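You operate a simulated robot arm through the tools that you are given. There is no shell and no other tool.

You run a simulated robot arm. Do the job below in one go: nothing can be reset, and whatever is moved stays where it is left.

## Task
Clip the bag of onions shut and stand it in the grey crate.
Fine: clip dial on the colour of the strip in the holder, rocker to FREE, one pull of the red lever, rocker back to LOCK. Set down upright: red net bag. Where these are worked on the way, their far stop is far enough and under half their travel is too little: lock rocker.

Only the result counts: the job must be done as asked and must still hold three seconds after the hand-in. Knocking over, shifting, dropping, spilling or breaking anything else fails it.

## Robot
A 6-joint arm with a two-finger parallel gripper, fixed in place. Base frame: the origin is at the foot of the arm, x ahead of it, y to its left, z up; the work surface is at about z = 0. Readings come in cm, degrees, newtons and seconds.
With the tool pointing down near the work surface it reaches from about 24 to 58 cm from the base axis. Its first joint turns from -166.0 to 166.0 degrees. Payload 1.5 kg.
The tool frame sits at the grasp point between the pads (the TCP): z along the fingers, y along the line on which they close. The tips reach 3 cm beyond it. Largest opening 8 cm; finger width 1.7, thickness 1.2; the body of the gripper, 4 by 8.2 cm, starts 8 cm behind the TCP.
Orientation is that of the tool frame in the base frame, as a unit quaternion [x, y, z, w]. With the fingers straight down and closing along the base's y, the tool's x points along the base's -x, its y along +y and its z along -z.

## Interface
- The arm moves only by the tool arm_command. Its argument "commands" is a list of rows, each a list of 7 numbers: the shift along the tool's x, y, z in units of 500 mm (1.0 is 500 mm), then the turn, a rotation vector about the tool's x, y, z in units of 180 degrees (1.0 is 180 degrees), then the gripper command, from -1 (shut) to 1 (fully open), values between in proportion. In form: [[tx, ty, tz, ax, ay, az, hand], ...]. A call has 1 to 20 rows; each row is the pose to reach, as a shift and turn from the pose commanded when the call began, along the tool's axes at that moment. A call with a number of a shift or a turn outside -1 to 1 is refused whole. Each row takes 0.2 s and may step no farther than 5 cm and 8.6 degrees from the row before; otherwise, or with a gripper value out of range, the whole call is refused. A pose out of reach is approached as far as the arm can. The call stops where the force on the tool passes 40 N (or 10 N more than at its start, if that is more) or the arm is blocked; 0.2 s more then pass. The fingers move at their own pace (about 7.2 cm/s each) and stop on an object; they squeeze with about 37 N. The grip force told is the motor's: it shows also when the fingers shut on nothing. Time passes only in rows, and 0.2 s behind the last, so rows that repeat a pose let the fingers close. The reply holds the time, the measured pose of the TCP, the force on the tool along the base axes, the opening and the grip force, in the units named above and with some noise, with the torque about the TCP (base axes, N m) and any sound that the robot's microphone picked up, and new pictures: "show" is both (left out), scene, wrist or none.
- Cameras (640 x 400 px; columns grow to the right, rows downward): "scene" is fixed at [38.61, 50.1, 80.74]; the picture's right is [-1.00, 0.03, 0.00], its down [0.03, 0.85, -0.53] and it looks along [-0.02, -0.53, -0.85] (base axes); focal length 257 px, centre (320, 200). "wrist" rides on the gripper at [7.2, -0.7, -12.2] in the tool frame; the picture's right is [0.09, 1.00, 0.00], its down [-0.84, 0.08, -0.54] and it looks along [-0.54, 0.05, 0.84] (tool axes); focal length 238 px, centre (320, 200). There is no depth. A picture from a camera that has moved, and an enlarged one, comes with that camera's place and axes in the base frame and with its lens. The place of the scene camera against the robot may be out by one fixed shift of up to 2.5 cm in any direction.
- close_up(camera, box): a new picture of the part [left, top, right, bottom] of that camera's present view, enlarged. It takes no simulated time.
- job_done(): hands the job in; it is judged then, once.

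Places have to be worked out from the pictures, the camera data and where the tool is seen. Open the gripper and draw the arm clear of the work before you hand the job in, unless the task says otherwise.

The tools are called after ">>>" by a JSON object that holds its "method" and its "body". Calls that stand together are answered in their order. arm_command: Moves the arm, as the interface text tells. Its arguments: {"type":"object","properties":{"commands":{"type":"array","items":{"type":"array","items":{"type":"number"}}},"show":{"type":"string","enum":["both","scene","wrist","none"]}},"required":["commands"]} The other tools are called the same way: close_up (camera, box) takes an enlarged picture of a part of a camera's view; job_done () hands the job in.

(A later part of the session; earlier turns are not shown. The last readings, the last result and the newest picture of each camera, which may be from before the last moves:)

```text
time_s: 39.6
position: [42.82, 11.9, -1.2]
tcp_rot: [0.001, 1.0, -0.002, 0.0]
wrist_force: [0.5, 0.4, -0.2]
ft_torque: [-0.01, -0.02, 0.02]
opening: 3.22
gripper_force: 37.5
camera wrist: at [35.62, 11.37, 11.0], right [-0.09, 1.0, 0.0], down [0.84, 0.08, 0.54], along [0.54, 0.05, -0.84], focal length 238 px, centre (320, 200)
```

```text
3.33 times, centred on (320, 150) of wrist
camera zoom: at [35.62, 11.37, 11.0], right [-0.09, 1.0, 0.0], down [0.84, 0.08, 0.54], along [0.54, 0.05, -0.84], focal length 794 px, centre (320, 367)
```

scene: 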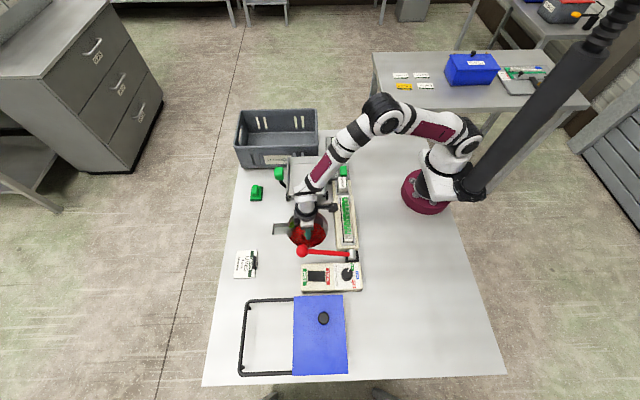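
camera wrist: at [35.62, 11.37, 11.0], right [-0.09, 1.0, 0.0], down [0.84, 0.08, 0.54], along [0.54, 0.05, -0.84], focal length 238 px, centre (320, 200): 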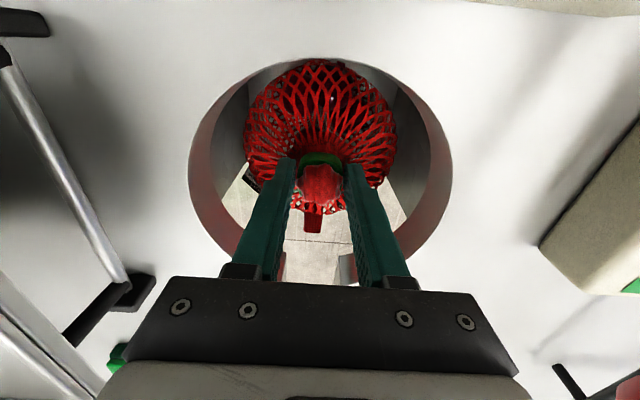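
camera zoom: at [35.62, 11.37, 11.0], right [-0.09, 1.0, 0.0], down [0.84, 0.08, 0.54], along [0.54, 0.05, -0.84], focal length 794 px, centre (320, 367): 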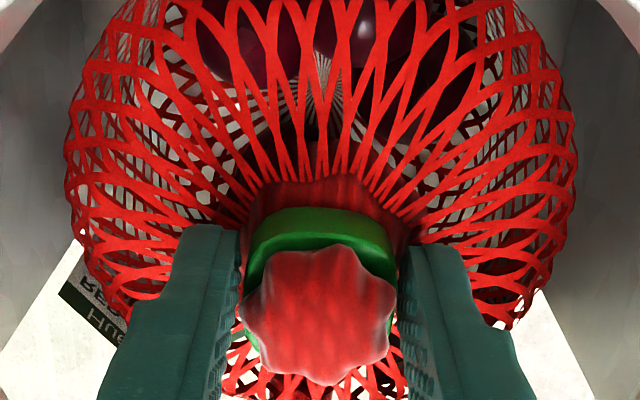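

The neck is held at 3.22 cm, 37.5 N. I lift 3 cm straight up and check weight and motion.

>>> {"method": "arm_command", "body": {"commands": [[0, 0, -0.015, 0, 0, 0, -1], [0, 0, -0.03, 0, 0, 0, -1], [0, 0, -0.045, 0, 0, 0, -1], [0, 0, -0.06, 0, 0, 0, -1], [0, 0, -0.06, 0, 0, 0, -1]]}}

>>> {"method": "close_up", "body": {"camera": "wrist", "box": [180, 40, 460, 220]}}

>>> {"method": "close_up", "body": {"camera": "scene", "box": [265, 190, 365, 265]}}

```text
time_s: 40.8
position: [42.76, 12.02, 1.88]
tcp_rot: [0.001, 1.0, -0.002, 0.0]
wrist_force: [0.2, -0.1, -2.1]
ft_torque: [0.0, -0.02, 0.0]
opening: 3.24
gripper_force: 36.9
camera wrist: at [35.61, 11.39, 14.08], right [-0.09, 1.0, 0.0], down [0.84, 0.08, 0.54], along [0.54, 0.05, -0.84], focal length 238 px, centre (320, 200)
```

scene: 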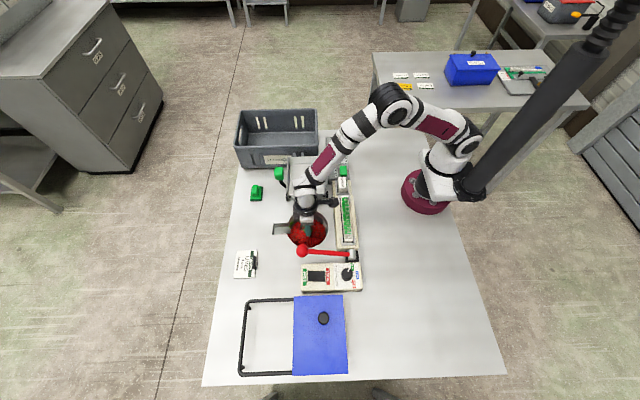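
wrist: 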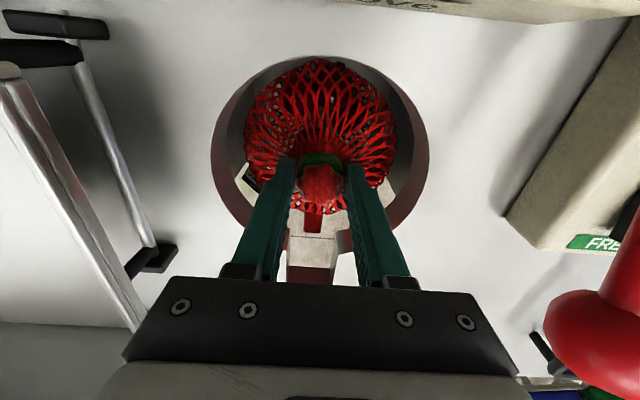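

```text
2.22 times, centred on (320, 130) of wrist
camera zoom: at [35.61, 11.39, 14.08], right [-0.09, 1.0, 0.0], down [0.84, 0.08, 0.54], along [0.54, 0.05, -0.84], focal length 530 px, centre (320, 356)
```

zoom: 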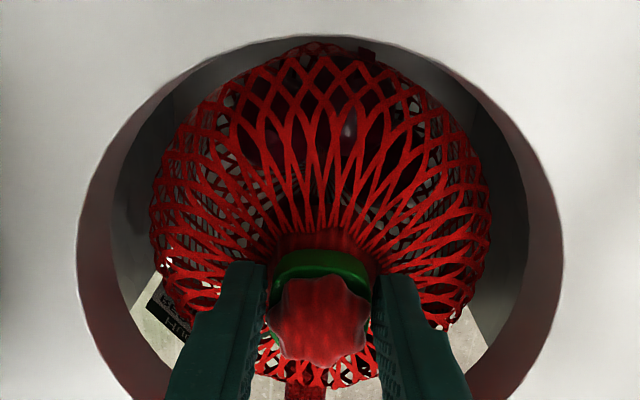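

```text
5.33 times, centred on (315, 228) of scene
camera zoom: at [38.61, 50.1, 80.74], right [-1.0, 0.03, 0.0], down [0.03, 0.85, -0.53], along [-0.02, -0.53, -0.85], focal length 1368 px, centre (347, 53)
```

zoom: 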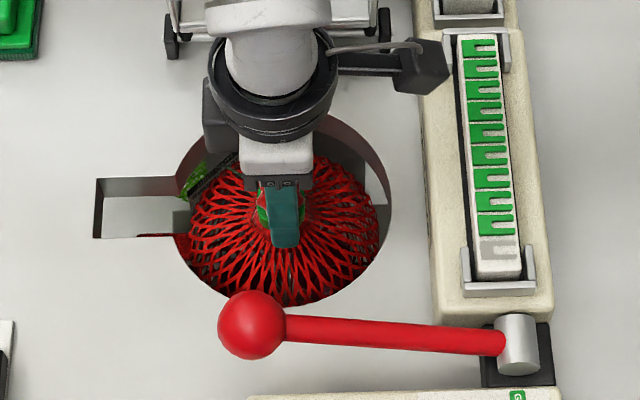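

The bag hangs free (about 2 N) and its red tab lines up with the slot. I lift another 4 cm in small steps and watch for a snag.

>>> {"method": "arm_command", "body": {"commands": [[0, 0, -0.015, 0, 0, 0, -1], [0, 0, -0.03, 0, 0, 0, -1], [0, 0, -0.045, 0, 0, 0, -1], [0, 0, -0.06, 0, 0, 0, -1], [0, 0, -0.08, 0, 0, 0, -1], [0, 0, -0.08, 0, 0, 0, -1]]}}

>>> {"method": "close_up", "body": {"camera": "scene", "box": [260, 180, 365, 265]}}

>>> {"method": "close_up", "body": {"camera": "wrist", "box": [180, 100, 460, 290]}}

```text
time_s: 42.2
position: [42.64, 12.03, 5.73]
tcp_rot: [0.0, 1.0, -0.002, 0.0]
wrist_force: [-0.7, -0.4, -2.4]
ft_torque: [-0.01, 0.0, -0.03]
opening: 3.21
gripper_force: 37.2
camera wrist: at [35.61, 11.37, 17.92], right [-0.09, 1.0, 0.0], down [0.84, 0.08, 0.54], along [0.54, 0.05, -0.84], focal length 238 px, centre (320, 200)
```

scene: 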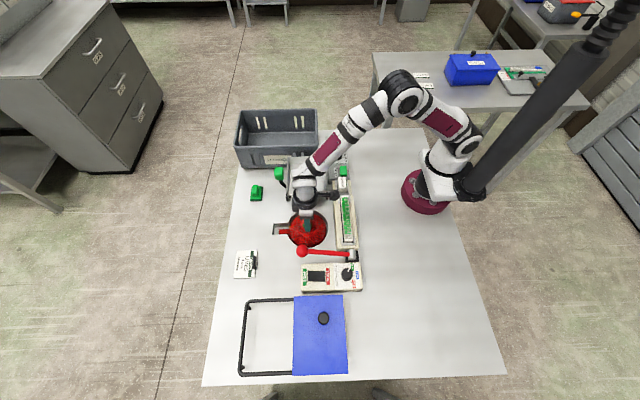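
wrist: 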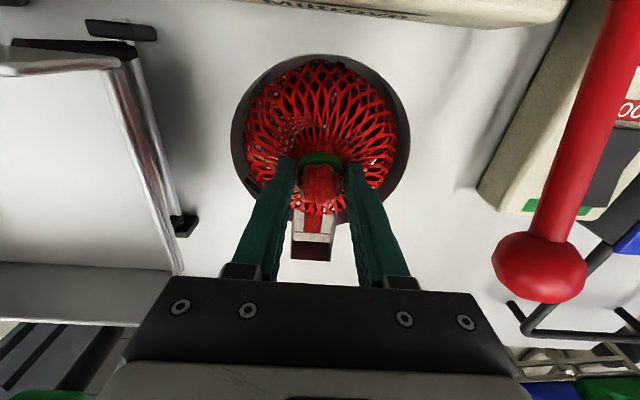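

```text
4.71 times, centred on (312, 222) of scene
camera zoom: at [38.61, 50.1, 80.74], right [-1.0, 0.03, 0.0], down [0.03, 0.85, -0.53], along [-0.02, -0.53, -0.85], focal length 1207 px, centre (355, 94)
```

zoom: 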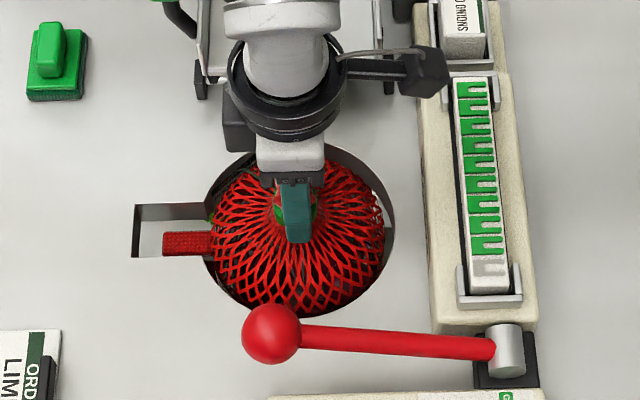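

```text
2.11 times, centred on (320, 195) of wrist
camera zoom: at [35.61, 11.37, 17.92], right [-0.09, 1.0, 0.0], down [0.84, 0.08, 0.54], along [0.54, 0.05, -0.84], focal length 502 px, centre (320, 210)
```

zoom: 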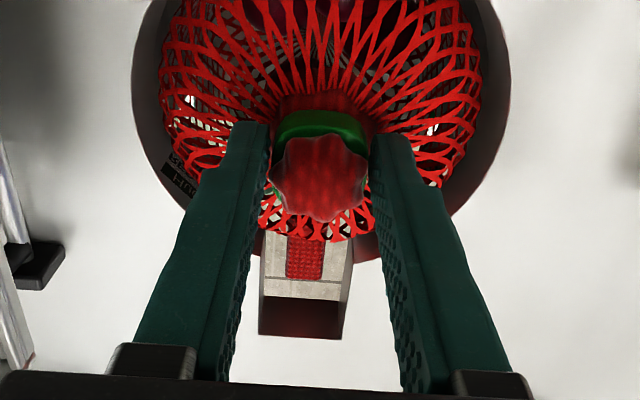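

The tab rides centred in the slot with clearance on all sides. I go on lifting straight up, 6 cm more.

>>> {"method": "arm_command", "body": {"commands": [[0, 0, -0.02, 0, 0, 0, -1], [0, 0, -0.04, 0, 0, 0, -1], [0, 0, -0.06, 0, 0, 0, -1], [0, 0, -0.08, 0, 0, 0, -1], [0, 0, -0.1, 0, 0, 0, -1], [0, 0, -0.12, 0, 0, 0, -1], [0, 0, -0.12, 0, 0, 0, -1]]}}

>>> {"method": "close_up", "body": {"camera": "scene", "box": [260, 170, 365, 265]}}

>>> {"method": "close_up", "body": {"camera": "wrist", "box": [180, 60, 460, 290]}}

```text
time_s: 43.8
position: [42.73, 12.05, 11.75]
tcp_rot: [0.001, 1.0, -0.001, 0.0]
wrist_force: [0.2, -0.4, -3.1]
ft_torque: [0.01, 0.0, 0.01]
opening: 3.22
gripper_force: 37.1
camera wrist: at [35.64, 11.39, 24.0], right [-0.09, 1.0, 0.0], down [0.84, 0.08, 0.54], along [0.54, 0.05, -0.84], focal length 238 px, centre (320, 200)
```

scene: 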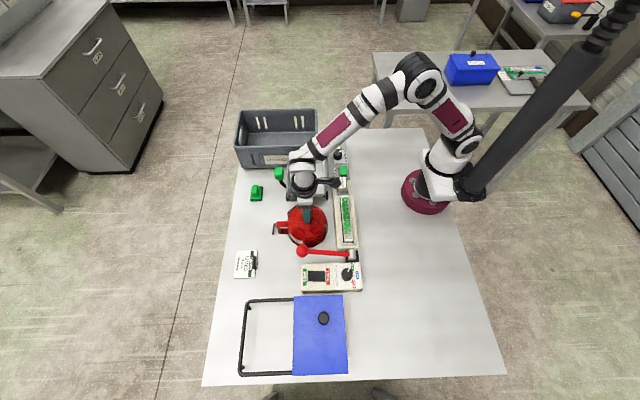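
wrist: 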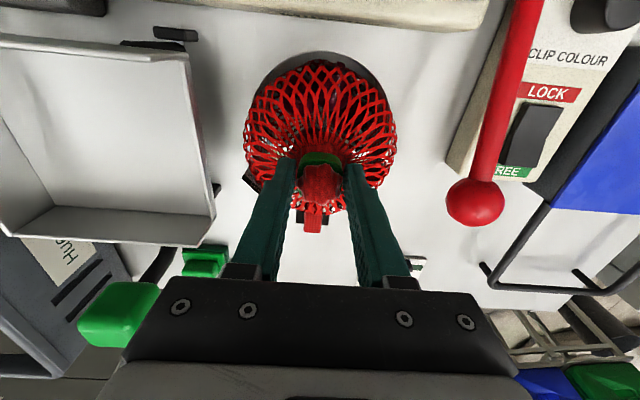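

```text
4.21 times, centred on (312, 218) of scene
camera zoom: at [38.61, 50.1, 80.74], right [-1.0, 0.03, 0.0], down [0.03, 0.85, -0.53], along [-0.02, -0.53, -0.85], focal length 1080 px, centre (352, 126)
```

zoom: 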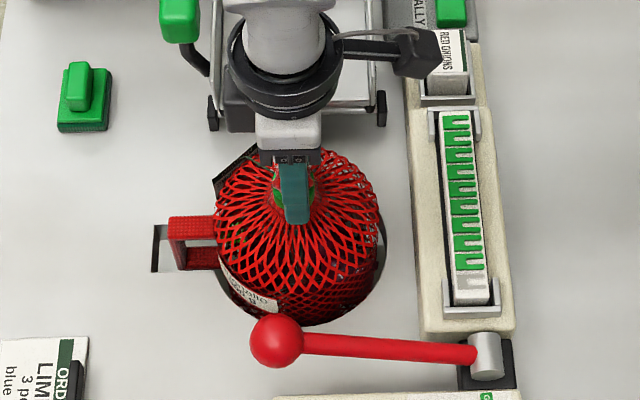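

```text
1.74 times, centred on (320, 175) of wrist
camera zoom: at [35.64, 11.39, 24.0], right [-0.09, 1.0, 0.0], down [0.84, 0.08, 0.54], along [0.54, 0.05, -0.84], focal length 414 px, centre (320, 244)
```

zoom: 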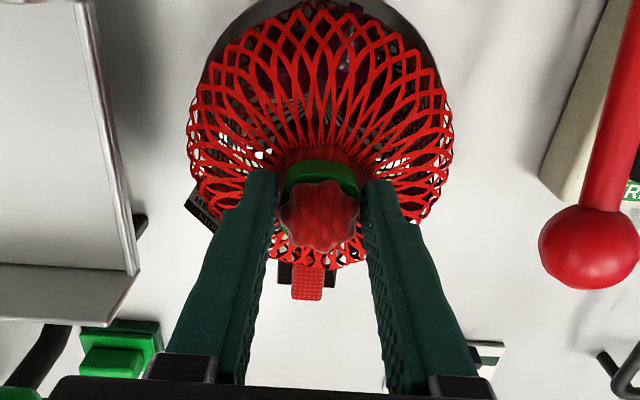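

The red tab is a strap handle loop on the bag, passing the slot freely. I lift 10 cm more.

>>> {"method": "arm_command", "body": {"commands": [[0, 0, -0.025, 0, 0, 0, -1], [0, 0, -0.05, 0, 0, 0, -1], [0, 0, -0.075, 0, 0, 0, -1], [0, 0, -0.1, 0, 0, 0, -1], [0, 0, -0.125, 0, 0, 0, -1], [0, 0, -0.15, 0, 0, 0, -1], [0, 0, -0.175, 0, 0, 0, -1], [0, 0, -0.2, 0, 0, 0, -1], [0, 0, -0.2, 0, 0, 0, -1]]}}

>>> {"method": "close_up", "body": {"camera": "scene", "box": [250, 150, 370, 270]}}

>>> {"method": "close_up", "body": {"camera": "wrist", "box": [180, 60, 460, 290]}}

```text
time_s: 45.8
position: [42.81, 11.94, 21.82]
tcp_rot: [0.001, 1.0, -0.001, 0.0]
wrist_force: [-0.1, -0.7, -3.1]
ft_torque: [0.0, 0.02, 0.05]
opening: 3.23
gripper_force: 36.8
camera wrist: at [35.63, 11.4, 33.94], right [-0.09, 1.0, 0.0], down [0.84, 0.08, 0.54], along [0.54, 0.05, -0.84], focal length 238 px, centre (320, 200)
```

scene: 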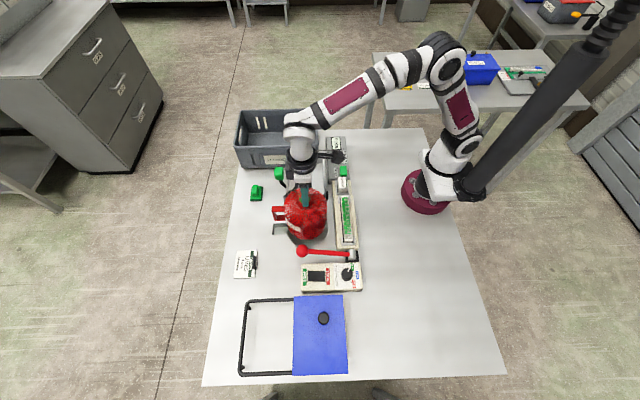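
wrist: 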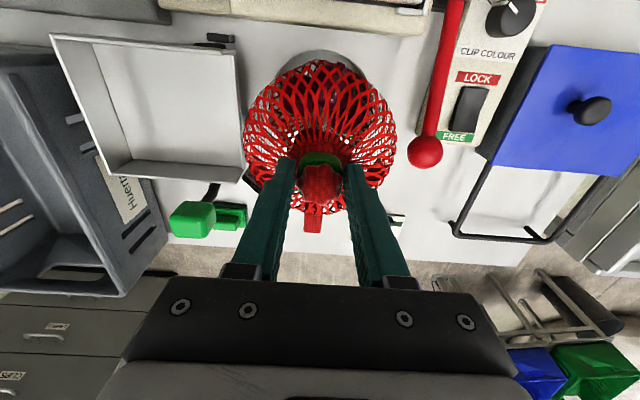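

```text
3.33 times, centred on (310, 210) of scene
camera zoom: at [38.61, 50.1, 80.74], right [-1.0, 0.03, 0.0], down [0.03, 0.85, -0.53], along [-0.02, -0.53, -0.85], focal length 855 px, centre (353, 167)
```

zoom: 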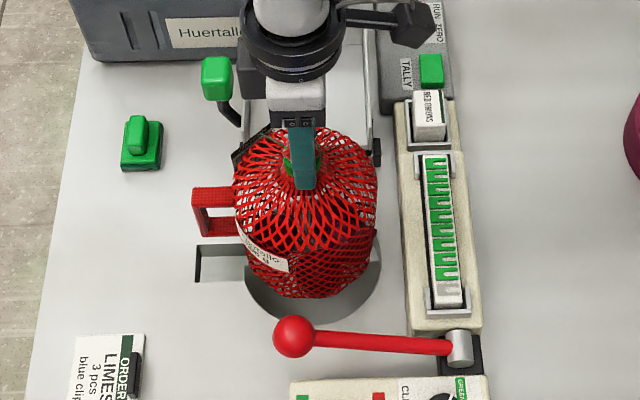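

```text
1.74 times, centred on (320, 175) of wrist
camera zoom: at [35.63, 11.4, 33.94], right [-0.09, 1.0, 0.0], down [0.84, 0.08, 0.54], along [0.54, 0.05, -0.84], focal length 414 px, centre (320, 244)
```

zoom: 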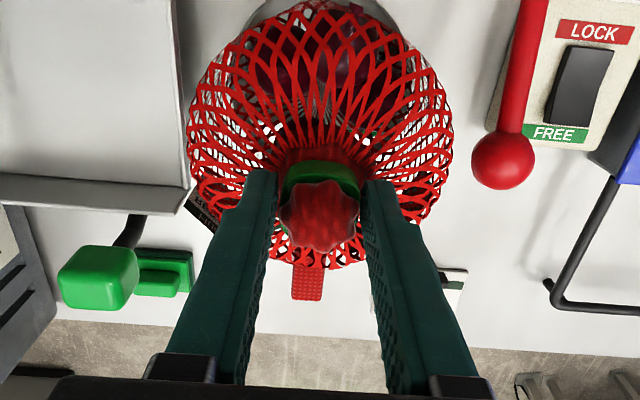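

The bag hangs upright with its bottom near table height, so it reaches about 21 cm below the TCP. The tray's green handle stands about 14 cm tall, so I lift to z≈40 to clear everything.

>>> {"method": "arm_command", "body": {"commands": [[0, 0, -0.04, 0, 0, 0, -1], [0, 0, -0.09, 0, 0, 0, -1], [0, 0, -0.14, 0, 0, 0, -1], [0, 0, -0.19, 0, 0, 0, -1], [0, 0, -0.24, 0, 0, 0, -1], [0, 0, -0.29, 0, 0, 0, -1], [0, 0, -0.33, 0, 0, 0, -1], [0, 0, -0.364, 0, 0, 0, -1], [0, 0, -0.364, 0, 0, 0, -1]]}}

>>> {"method": "close_up", "body": {"camera": "scene", "box": [240, 110, 380, 270]}}

```text
time_s: 47.8
position: [42.57, 12.2, 39.92]
tcp_rot: [0.002, 1.0, -0.002, 0.0]
wrist_force: [-0.7, -0.8, -2.3]
ft_torque: [-0.03, 0.03, 0.01]
opening: 3.23
gripper_force: 36.6
camera wrist: at [35.46, 11.6, 52.18], right [-0.09, 1.0, 0.0], down [0.84, 0.08, 0.54], along [0.54, 0.05, -0.84], focal length 238 px, centre (320, 200)
```

scene: 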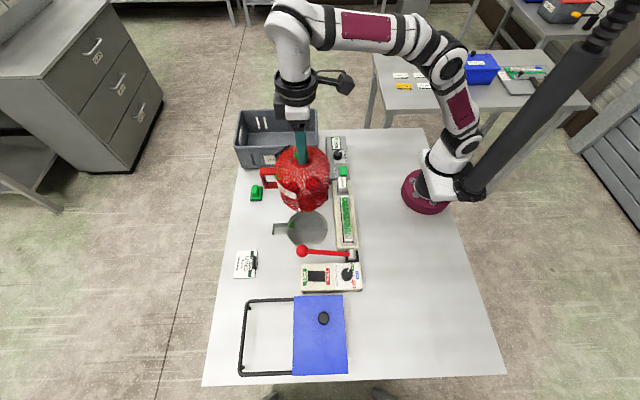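
wrist: 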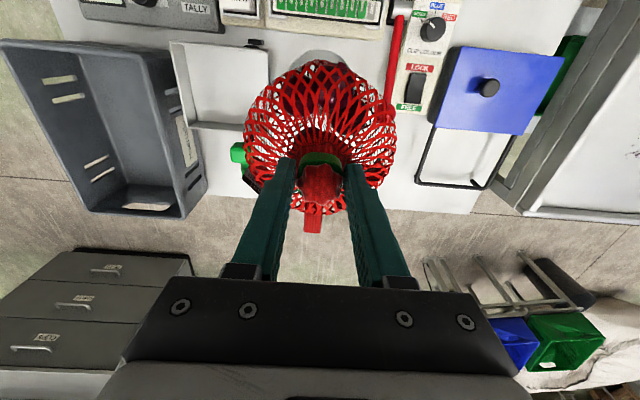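

```text
2.50 times, centred on (310, 190) of scene
camera zoom: at [38.61, 50.1, 80.74], right [-1.0, 0.03, 0.0], down [0.03, 0.85, -0.53], along [-0.02, -0.53, -0.85], focal length 641 px, centre (345, 225)
```

zoom: 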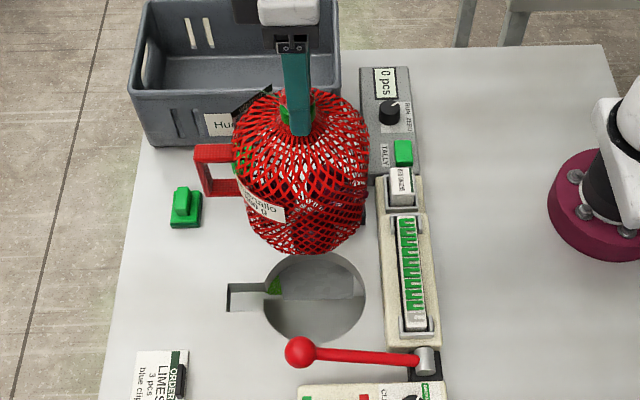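

The bag hangs well clear of everything. I carry it level along -y at x≈43 to y≈-23.3, at moderate speed.

>>> {"method": "arm_command", "body": {"commands": [[0, -0.03, 0, 0, 0, 0, -1], [0, -0.08, 0, 0, 0, 0, -1], [0, -0.14, 0, 0, 0, 0, -1], [0, -0.2, 0, 0, 0, 0, -1], [0, -0.26, 0, 0, 0, 0, -1], [0, -0.32, 0, 0, 0, 0, -1], [0, -0.38, 0, 0, 0, 0, -1], [0, -0.44, 0, 0, 0, 0, -1], [0, -0.5, 0, 0, 0, 0, -1], [0, -0.56, 0, 0, 0, 0, -1], [0, -0.62, 0, 0, 0, 0, -1], [0, -0.67, 0, 0, 0, 0, -1], [0, -0.7, 0, 0, 0, 0, -1], [0, -0.71, 0, 0, 0, 0, -1], [0, -0.71, 0, 0, 0, 0, -1]]}}

>>> {"method": "close_up", "body": {"camera": "scene", "box": [210, 20, 370, 200]}}

```text
time_s: 51.0
position: [42.21, -23.08, 39.65]
tcp_rot: [0.001, 1.0, -0.002, 0.0]
wrist_force: [-0.5, 0.9, -2.7]
ft_torque: [0.0, -0.03, 0.0]
opening: 3.22
gripper_force: 36.8
out of reach, approached as far as the arm can: row 13, 14, 15
camera wrist: at [35.1, -23.69, 51.73], right [-0.09, 1.0, 0.0], down [0.84, 0.08, 0.54], along [0.54, 0.05, -0.84], focal length 238 px, centre (320, 200)
```

scene: 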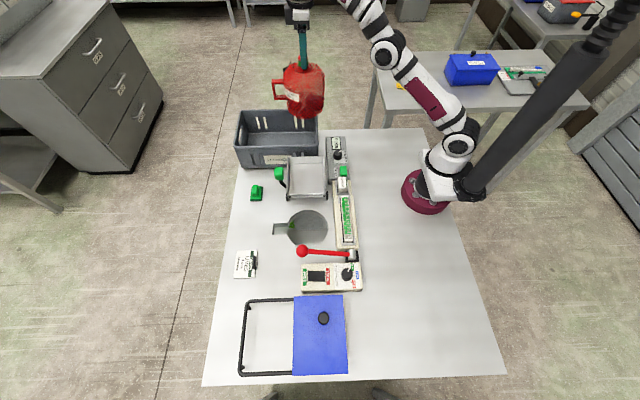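
wrist: 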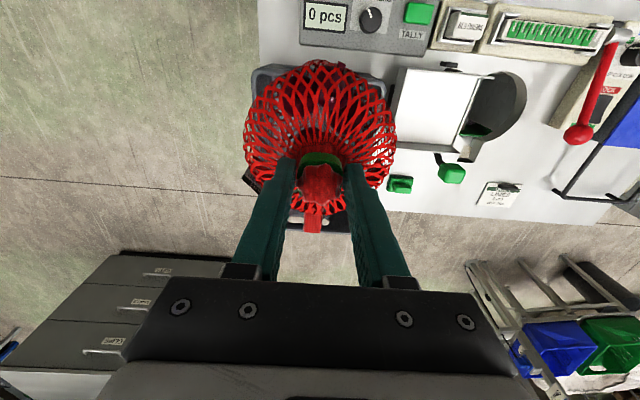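

```text
2.22 times, centred on (290, 110) of scene
camera zoom: at [38.61, 50.1, 80.74], right [-1.0, 0.03, 0.0], down [0.03, 0.85, -0.53], along [-0.02, -0.53, -0.85], focal length 570 px, centre (387, 400)
```

zoom: 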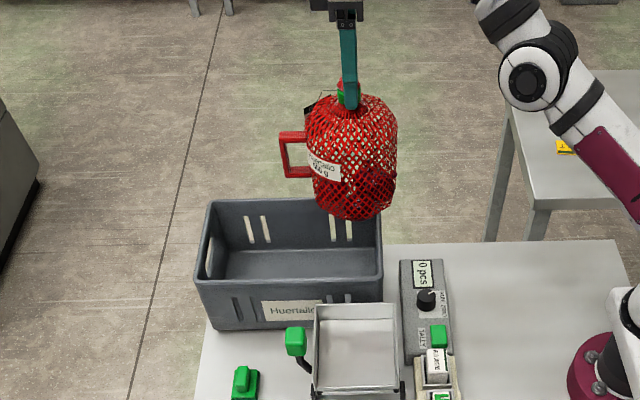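

That was the edge of reach at this height; lower, the arm reaches farther. The bag's bottom is about 19.5 cm below the TCP (now z≈20), so I come down to z≈35.5 while moving out to x≈44.5, y≈-22.3, still above the crate rim.

>>> {"method": "arm_command", "body": {"commands": [[0, 0.006, 0.03, 0, 0, 0, -1], [-0.008, 0.012, 0.055, 0, 0, 0, -1], [-0.022, 0.016, 0.075, 0, 0, 0, -1], [-0.036, 0.016, 0.083, 0, 0, 0, -1], [-0.046, 0.016, 0.083, 0, 0, 0, -1], [-0.046, 0.016, 0.083, 0, 0, 0, -1]]}}

>>> {"method": "close_up", "body": {"camera": "scene", "box": [210, 20, 370, 200]}}

>>> {"method": "close_up", "body": {"camera": "wrist", "box": [180, 30, 460, 230]}}

```text
time_s: 52.4
position: [44.67, -22.27, 35.31]
tcp_rot: [0.001, 1.0, -0.002, 0.001]
wrist_force: [0.5, 0.6, -3.1]
ft_torque: [-0.04, -0.02, -0.02]
opening: 3.25
gripper_force: 37.2
camera wrist: at [37.45, -22.9, 47.54], right [-0.09, 1.0, 0.0], down [0.84, 0.08, 0.54], along [0.54, 0.05, -0.84], focal length 238 px, centre (320, 200)
```

scene: 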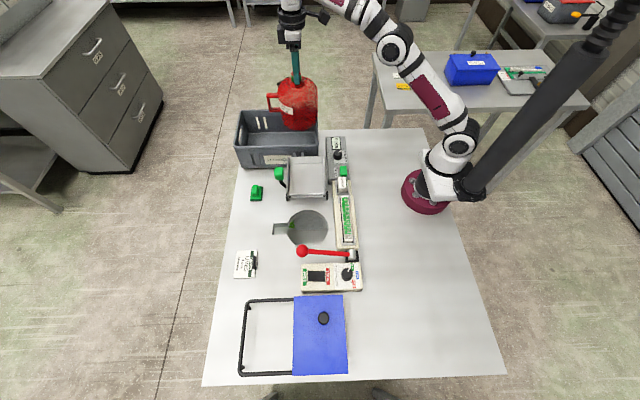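
wrist: 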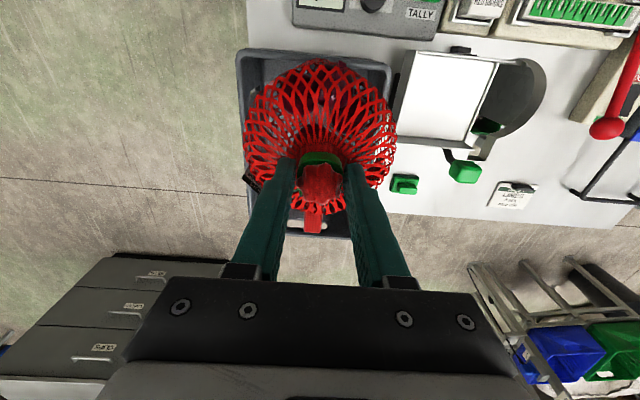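

```text
2.22 times, centred on (290, 110) of scene
camera zoom: at [38.61, 50.1, 80.74], right [-1.0, 0.03, 0.0], down [0.03, 0.85, -0.53], along [-0.02, -0.53, -0.85], focal length 570 px, centre (387, 400)
```

zoom: 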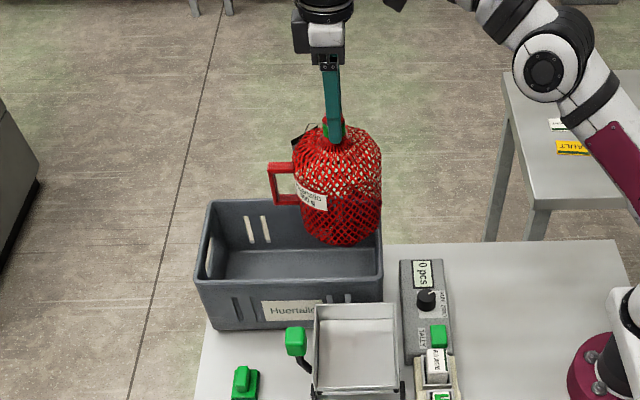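

```text
2.00 times, centred on (320, 130) of wrist
camera zoom: at [37.45, -22.9, 47.54], right [-0.09, 1.0, 0.0], down [0.84, 0.08, 0.54], along [0.54, 0.05, -0.84], focal length 477 px, centre (320, 340)
```

zoom: 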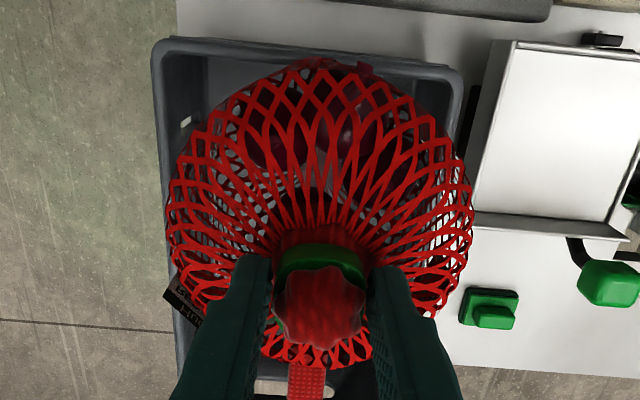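

The near rim is at x≈38.6–39.2 and the bag is centred in y. I move out to x≈46.5 while sinking to z≈33.5, the bottom still just above rim height.

>>> {"method": "arm_command", "body": {"commands": [[-0.015, 0, 0.006, 0, 0, 0, -1], [-0.026, 0, 0.018, 0, 0, 0, -1], [-0.036, 0, 0.034, 0, 0, 0, -1], [-0.036, 0, 0.034, 0, 0, 0, -1]]}}

>>> {"method": "close_up", "body": {"camera": "scene", "box": [210, 20, 370, 200]}}

>>> {"method": "close_up", "body": {"camera": "wrist", "box": [180, 30, 460, 230]}}

```text
time_s: 53.4
position: [46.48, -22.27, 33.62]
tcp_rot: [0.0, 1.0, -0.001, 0.001]
wrist_force: [0.2, -0.3, -3.1]
ft_torque: [-0.02, 0.0, 0.0]
opening: 3.27
gripper_force: 36.9
camera wrist: at [39.3, -22.87, 45.86], right [-0.09, 1.0, 0.0], down [0.84, 0.08, 0.54], along [0.54, 0.05, -0.84], focal length 238 px, centre (320, 200)
```

scene: 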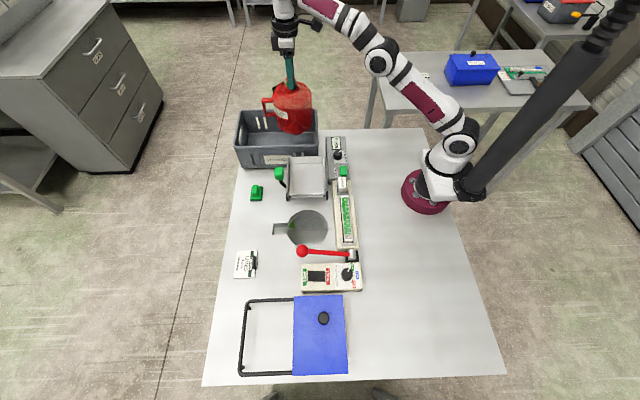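
wrist: 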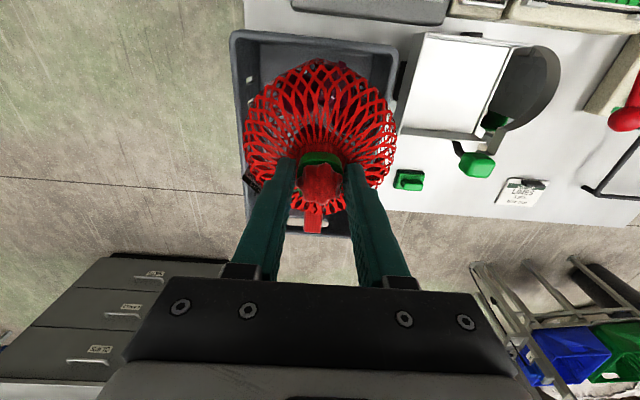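

```text
2.22 times, centred on (290, 110) of scene
camera zoom: at [38.61, 50.1, 80.74], right [-1.0, 0.03, 0.0], down [0.03, 0.85, -0.53], along [-0.02, -0.53, -0.85], focal length 570 px, centre (387, 400)
```

zoom: 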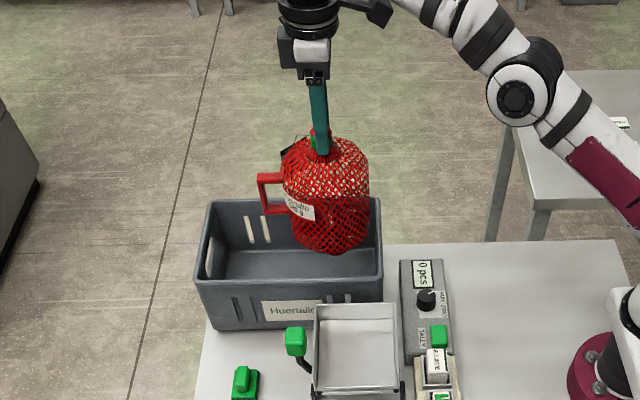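

```text
2.00 times, centred on (320, 130) of wrist
camera zoom: at [39.3, -22.87, 45.86], right [-0.09, 1.0, 0.0], down [0.84, 0.08, 0.54], along [0.54, 0.05, -0.84], focal length 477 px, centre (320, 340)
```

zoom: 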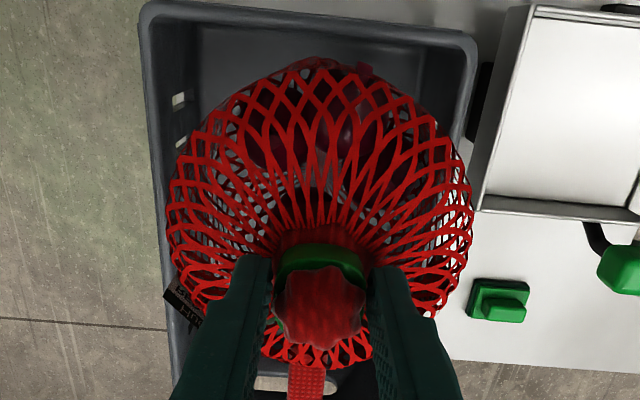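

The bag is inside the crate outline. I lower to z≈27 while easing to x≈47.5, y≈-22.8 and check for contact.

>>> {"method": "arm_command", "body": {"commands": [[-0.004, -0.002, 0.02, 0, 0, 0, -1], [-0.008, -0.004, 0.045, 0, 0, 0, -1], [-0.012, -0.006, 0.07, 0, 0, 0, -1], [-0.016, -0.008, 0.095, 0, 0, 0, -1], [-0.02, -0.01, 0.115, 0, 0, 0, -1], [-0.02, -0.01, 0.132, 0, 0, 0, -1], [-0.02, -0.01, 0.132, 0, 0, 0, -1]]}}

>>> {"method": "close_up", "body": {"camera": "scene", "box": [210, 20, 370, 200]}}

>>> {"method": "close_up", "body": {"camera": "wrist", "box": [180, 20, 460, 240]}}

```text
time_s: 55.0
position: [47.32, -22.86, 27.07]
tcp_rot: [0.001, 1.0, -0.002, -0.001]
wrist_force: [-0.8, 0.6, -2.1]
ft_torque: [0.0, -0.03, 0.02]
opening: 3.23
gripper_force: 36.6
camera wrist: at [40.29, -23.39, 39.29], right [-0.09, 1.0, 0.0], down [0.84, 0.08, 0.54], along [0.54, 0.05, -0.84], focal length 238 px, centre (320, 200)
```

scene: 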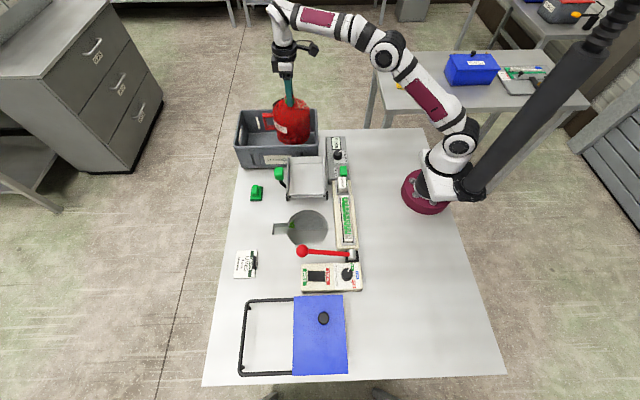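
wrist: 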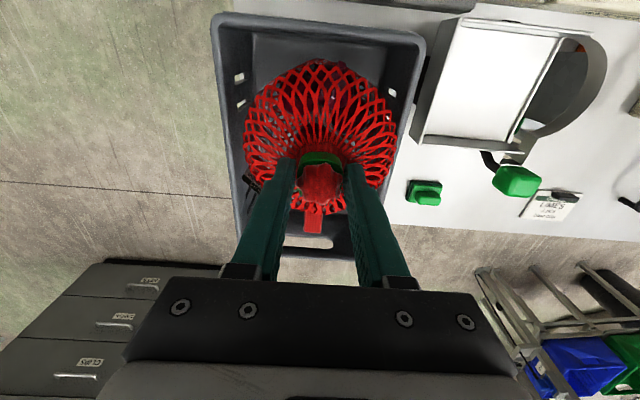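

```text
2.22 times, centred on (290, 110) of scene
camera zoom: at [38.61, 50.1, 80.74], right [-1.0, 0.03, 0.0], down [0.03, 0.85, -0.53], along [-0.02, -0.53, -0.85], focal length 570 px, centre (387, 400)
```

zoom: 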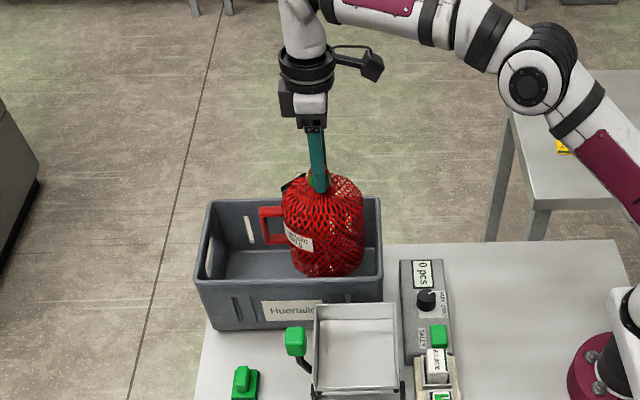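

```text
1.82 times, centred on (320, 130) of wrist
camera zoom: at [40.29, -23.39, 39.29], right [-0.09, 1.0, 0.0], down [0.84, 0.08, 0.54], along [0.54, 0.05, -0.84], focal length 433 px, centre (320, 327)
```

zoom: 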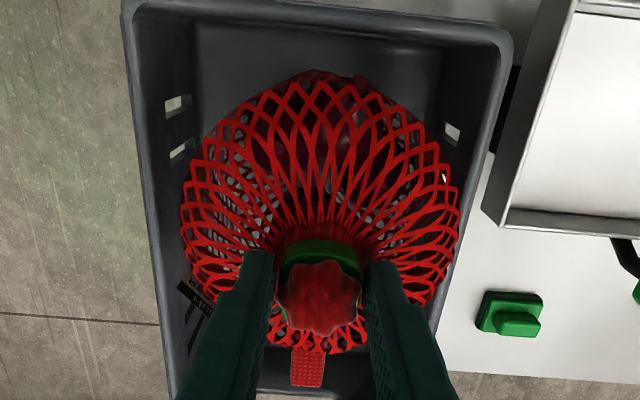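

The bag goes in freely. I lower to z≈22.5, where the bottom should be about 2–3 cm above the crate floor.

>>> {"method": "arm_command", "body": {"commands": [[-0.004, 0, 0.02, 0, 0, 0, -1], [-0.004, 0, 0.04, 0, 0, 0, -1], [-0.004, 0, 0.06, 0, 0, 0, -1], [-0.004, 0, 0.078, 0, 0, 0, -1], [-0.004, 0, 0.09, 0, 0, 0, -1], [-0.004, 0, 0.09, 0, 0, 0, -1]]}}

>>> {"method": "close_up", "body": {"camera": "scene", "box": [210, 60, 350, 200]}}

```text
time_s: 56.4
position: [47.53, -22.92, 22.61]
tcp_rot: [0.001, 1.0, -0.002, 0.0]
wrist_force: [-0.1, -0.3, -2.2]
ft_torque: [0.0, -0.07, 0.01]
opening: 3.25
gripper_force: 37.2
camera wrist: at [40.5, -23.43, 34.79], right [-0.09, 1.0, 0.0], down [0.84, 0.08, 0.54], along [0.54, 0.05, -0.84], focal length 238 px, centre (320, 200)
```

scene: 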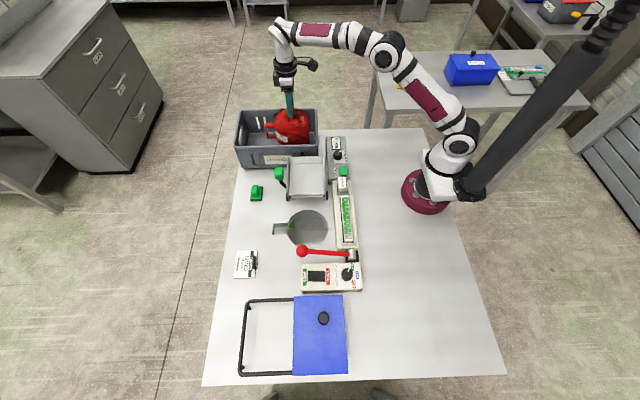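
wrist: 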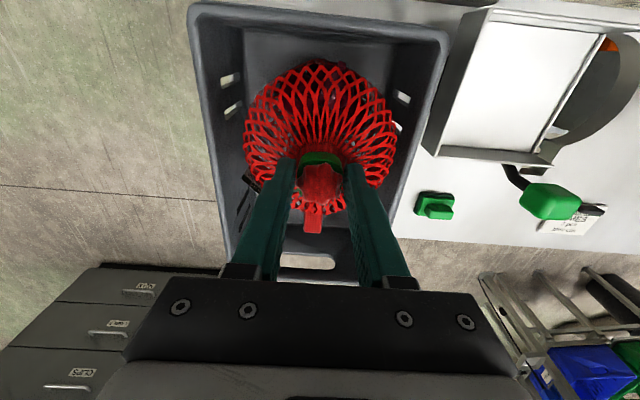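

```text
2.86 times, centred on (280, 130) of scene
camera zoom: at [38.61, 50.1, 80.74], right [-1.0, 0.03, 0.0], down [0.03, 0.85, -0.53], along [-0.02, -0.53, -0.85], focal length 733 px, centre (434, 400)
```

zoom: 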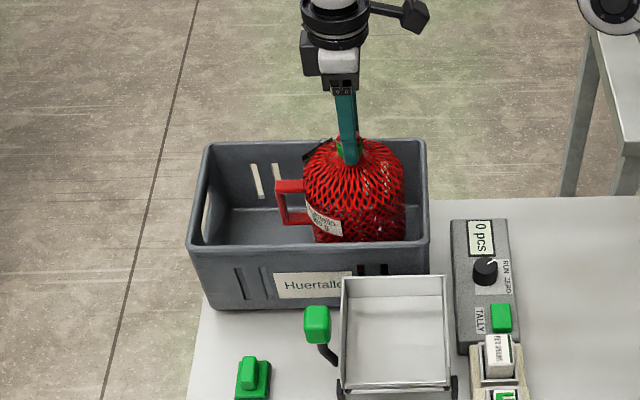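

Still free (-2.2 N). I lower in small calls now, looking for the moment the floor takes the weight.

>>> {"method": "arm_command", "body": {"commands": [[0, 0, 0.008, 0, 0, 0, -1], [0, 0, 0.016, 0, 0, 0, -1], [0, 0, 0.016, 0, 0, 0, -1]], "show": "none"}}

>>> {"method": "arm_command", "body": {"commands": [[0, 0, 0.006, 0, 0, 0, -1], [0, 0, 0.01, 0, 0, 0, -1], [0, 0, 0.01, 0, 0, 0, -1]], "show": "none"}}

```text
time_s: 57.2
position: [47.57, -22.76, 21.82]
tcp_rot: [0.001, 1.0, -0.001, 0.0]
wrist_force: [-0.3, 0.4, -2.6]
ft_torque: [-0.01, -0.01, 0.0]
opening: 3.26
gripper_force: 37.4
```

```text
time_s: 58.0
position: [47.58, -22.81, 21.46]
tcp_rot: [0.001, 1.0, -0.002, 0.0]
wrist_force: [-0.7, 0.4, -2.1]
ft_torque: [-0.02, -0.04, 0.02]
opening: 3.24
gripper_force: 37.0
```

No contact at z≈21.5 yet. I continue with further 0.4–0.5 cm steps.

>>> {"method": "arm_command", "body": {"commands": [[0, 0, 0.005, 0, 0, 0, -1], [0, 0, 0.009, 0, 0, 0, -1], [0, 0, 0.009, 0, 0, 0, -1]], "show": "none"}}

>>> {"method": "arm_command", "body": {"commands": [[0, 0, 0.004, 0, 0, 0, -1], [0, 0, 0.008, 0, 0, 0, -1], [0, 0, 0.008, 0, 0, 0, -1]], "show": "scene"}}

>>> {"method": "close_up", "body": {"camera": "scene", "box": [220, 90, 340, 190]}}

```text
time_s: 58.8
position: [47.61, -22.75, 21.05]
tcp_rot: [0.0, 1.0, -0.003, 0.002]
wrist_force: [-0.7, -2.2, 23.5]
ft_torque: [0.02, -0.09, -0.03]
opening: 3.26
gripper_force: 37.0
```

```text
time_s: 59.2
position: [47.6, -22.79, 21.02]
tcp_rot: [0.0, 1.0, -0.002, 0.003]
wrist_force: [-1.9, 0.6, 7.7]
ft_torque: [0.07, 0.13, -0.03]
opening: 3.23
gripper_force: 36.7
stopped in row 2: the force on the tool passed its limit at 44 N (the readings are from after the stop); the commanded pose is now the measured one
```

scene: 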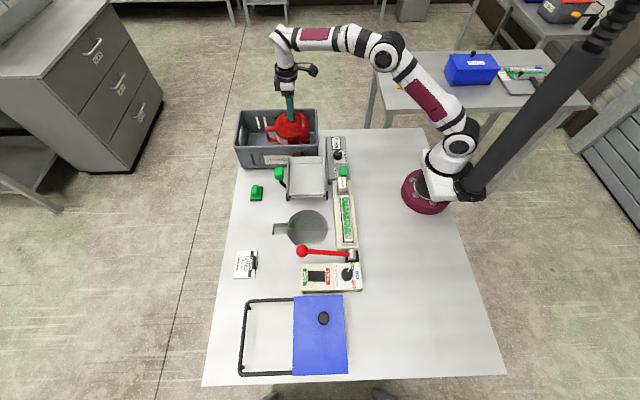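

```text
4.00 times, centred on (280, 140) of scene
camera zoom: at [38.61, 50.1, 80.74], right [-1.0, 0.03, 0.0], down [0.03, 0.85, -0.53], along [-0.02, -0.53, -0.85], focal length 1026 px, centre (480, 440)
```

zoom: 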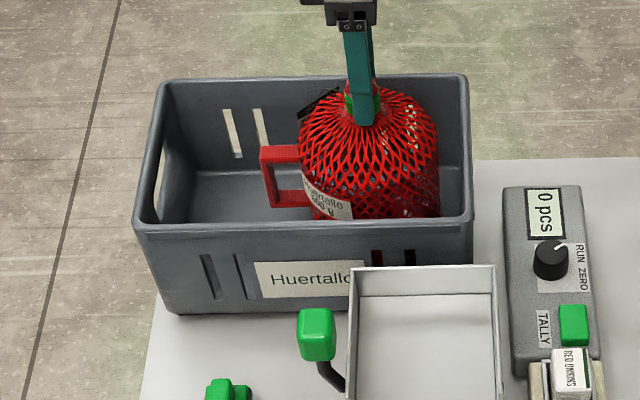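

The floor took the weight at TCP z≈21.05, with the bag upright. I open the fingers in place to about 5 cm and check that it stands.

>>> {"method": "arm_command", "body": {"commands": [[0, 0, -0.001, 0, 0, 0, -0.15], [0, 0, -0.001, 0, 0, 0, 0.0], [0, 0, -0.001, 0, 0, 0, 0.25], [0, 0, -0.001, 0, 0, 0, 0.25], [0, 0, -0.001, 0, 0, 0, 0.25]]}}

>>> {"method": "close_up", "body": {"camera": "scene", "box": [220, 90, 340, 190]}}

>>> {"method": "close_up", "body": {"camera": "wrist", "box": [180, 20, 460, 240]}}

```text
time_s: 60.4
position: [47.66, -22.8, 21.0]
tcp_rot: [0.001, 1.0, -0.003, 0.002]
wrist_force: [-0.2, 0.0, -0.6]
ft_torque: [0.0, -0.01, -0.02]
opening: 5.0
gripper_force: 0.0
camera wrist: at [40.5, -23.42, 33.14], right [-0.09, 1.0, -0.01], down [0.83, 0.08, 0.55], along [0.54, 0.04, -0.84], focal length 238 px, centre (320, 200)
```

scene: 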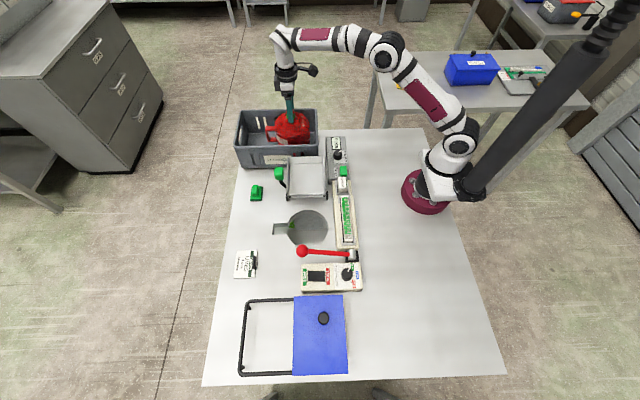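
wrist: 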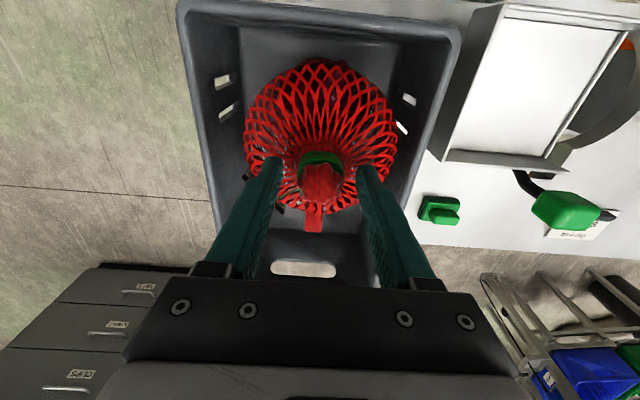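

```text
4.00 times, centred on (280, 140) of scene
camera zoom: at [38.61, 50.1, 80.74], right [-1.0, 0.03, 0.0], down [0.03, 0.85, -0.53], along [-0.02, -0.53, -0.85], focal length 1026 px, centre (480, 440)
```

zoom: 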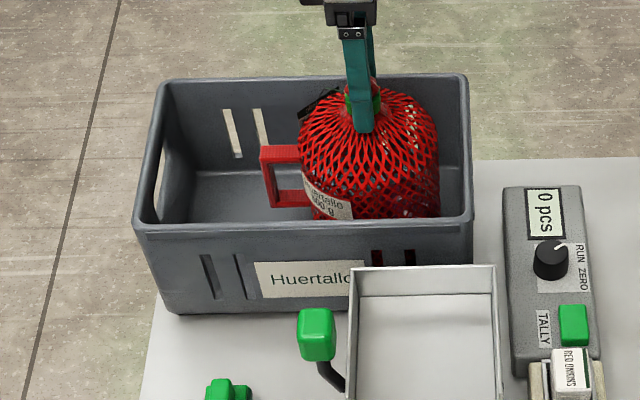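

```text
1.82 times, centred on (320, 130) of wrist
camera zoom: at [40.5, -23.42, 33.14], right [-0.09, 1.0, -0.01], down [0.83, 0.08, 0.55], along [0.54, 0.04, -0.84], focal length 433 px, centre (320, 327)
```

zoom: 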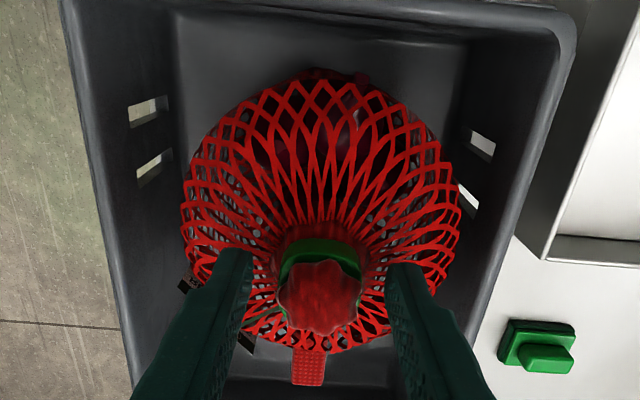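

The bag stands on its own, with no load on the tool. I rise slowly straight up and watch that nothing is dragged along.

>>> {"method": "arm_command", "body": {"commands": [[0, 0, -0.01, 0, 0, 0, 0.25], [0, 0, -0.025, 0, 0, 0, 0.25], [0, 0, -0.045, 0, 0, 0, 0.25], [0, 0, -0.07, 0, 0, 0, 0.25], [0, 0, -0.1, 0, 0, 0, 0.25], [0, 0, -0.1, 0, 0, 0, 0.25]]}}

>>> {"method": "close_up", "body": {"camera": "scene", "box": [220, 80, 340, 190]}}

>>> {"method": "close_up", "body": {"camera": "wrist", "box": [180, 20, 460, 240]}}

```text
time_s: 61.8
position: [47.64, -22.84, 26.0]
tcp_rot: [0.001, 1.0, -0.002, 0.003]
wrist_force: [-0.2, 0.1, 0.3]
ft_torque: [0.0, 0.03, -0.02]
opening: 4.97
gripper_force: 0.1
camera wrist: at [40.48, -23.38, 38.15], right [-0.09, 1.0, -0.01], down [0.83, 0.08, 0.55], along [0.54, 0.04, -0.84], focal length 238 px, centre (320, 200)
```

scene: 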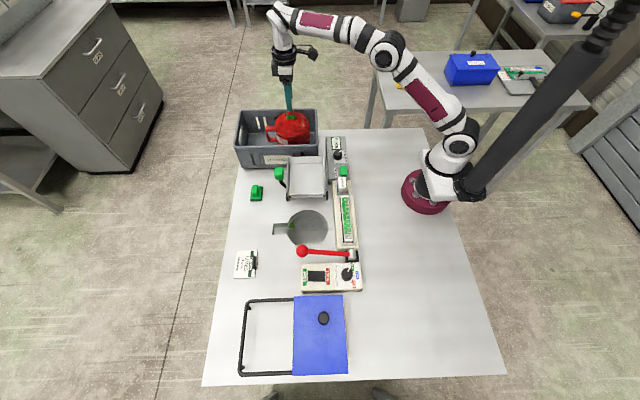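
wrist: 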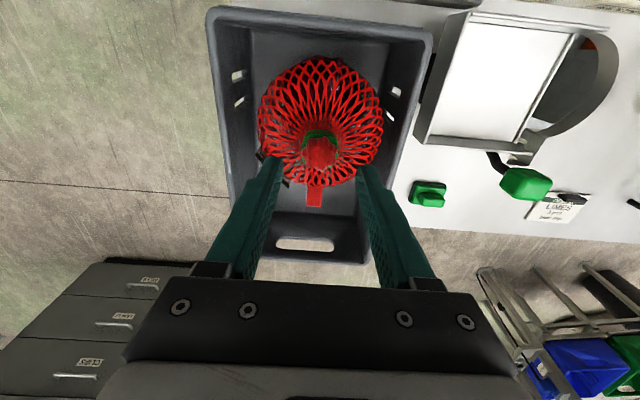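

```text
3.64 times, centred on (280, 135) of scene
camera zoom: at [38.61, 50.1, 80.74], right [-1.0, 0.03, 0.0], down [0.03, 0.85, -0.53], along [-0.02, -0.53, -0.85], focal length 933 px, centre (466, 436)
```

zoom: 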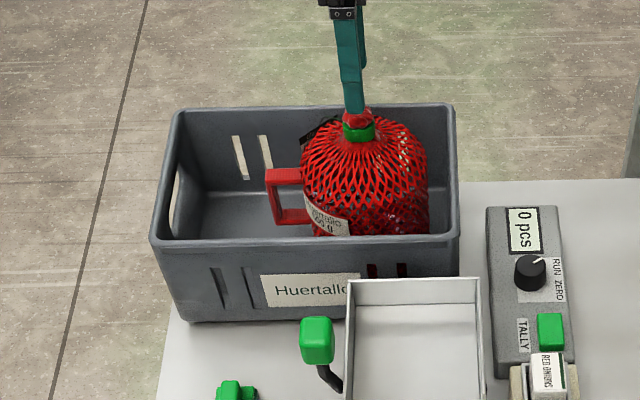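

```text
1.82 times, centred on (320, 130) of wrist
camera zoom: at [40.48, -23.38, 38.15], right [-0.09, 1.0, -0.01], down [0.83, 0.08, 0.55], along [0.54, 0.04, -0.84], focal length 433 px, centre (320, 327)
```

zoom: 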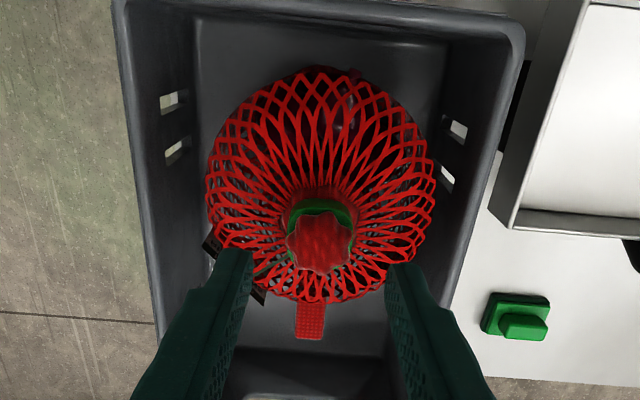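

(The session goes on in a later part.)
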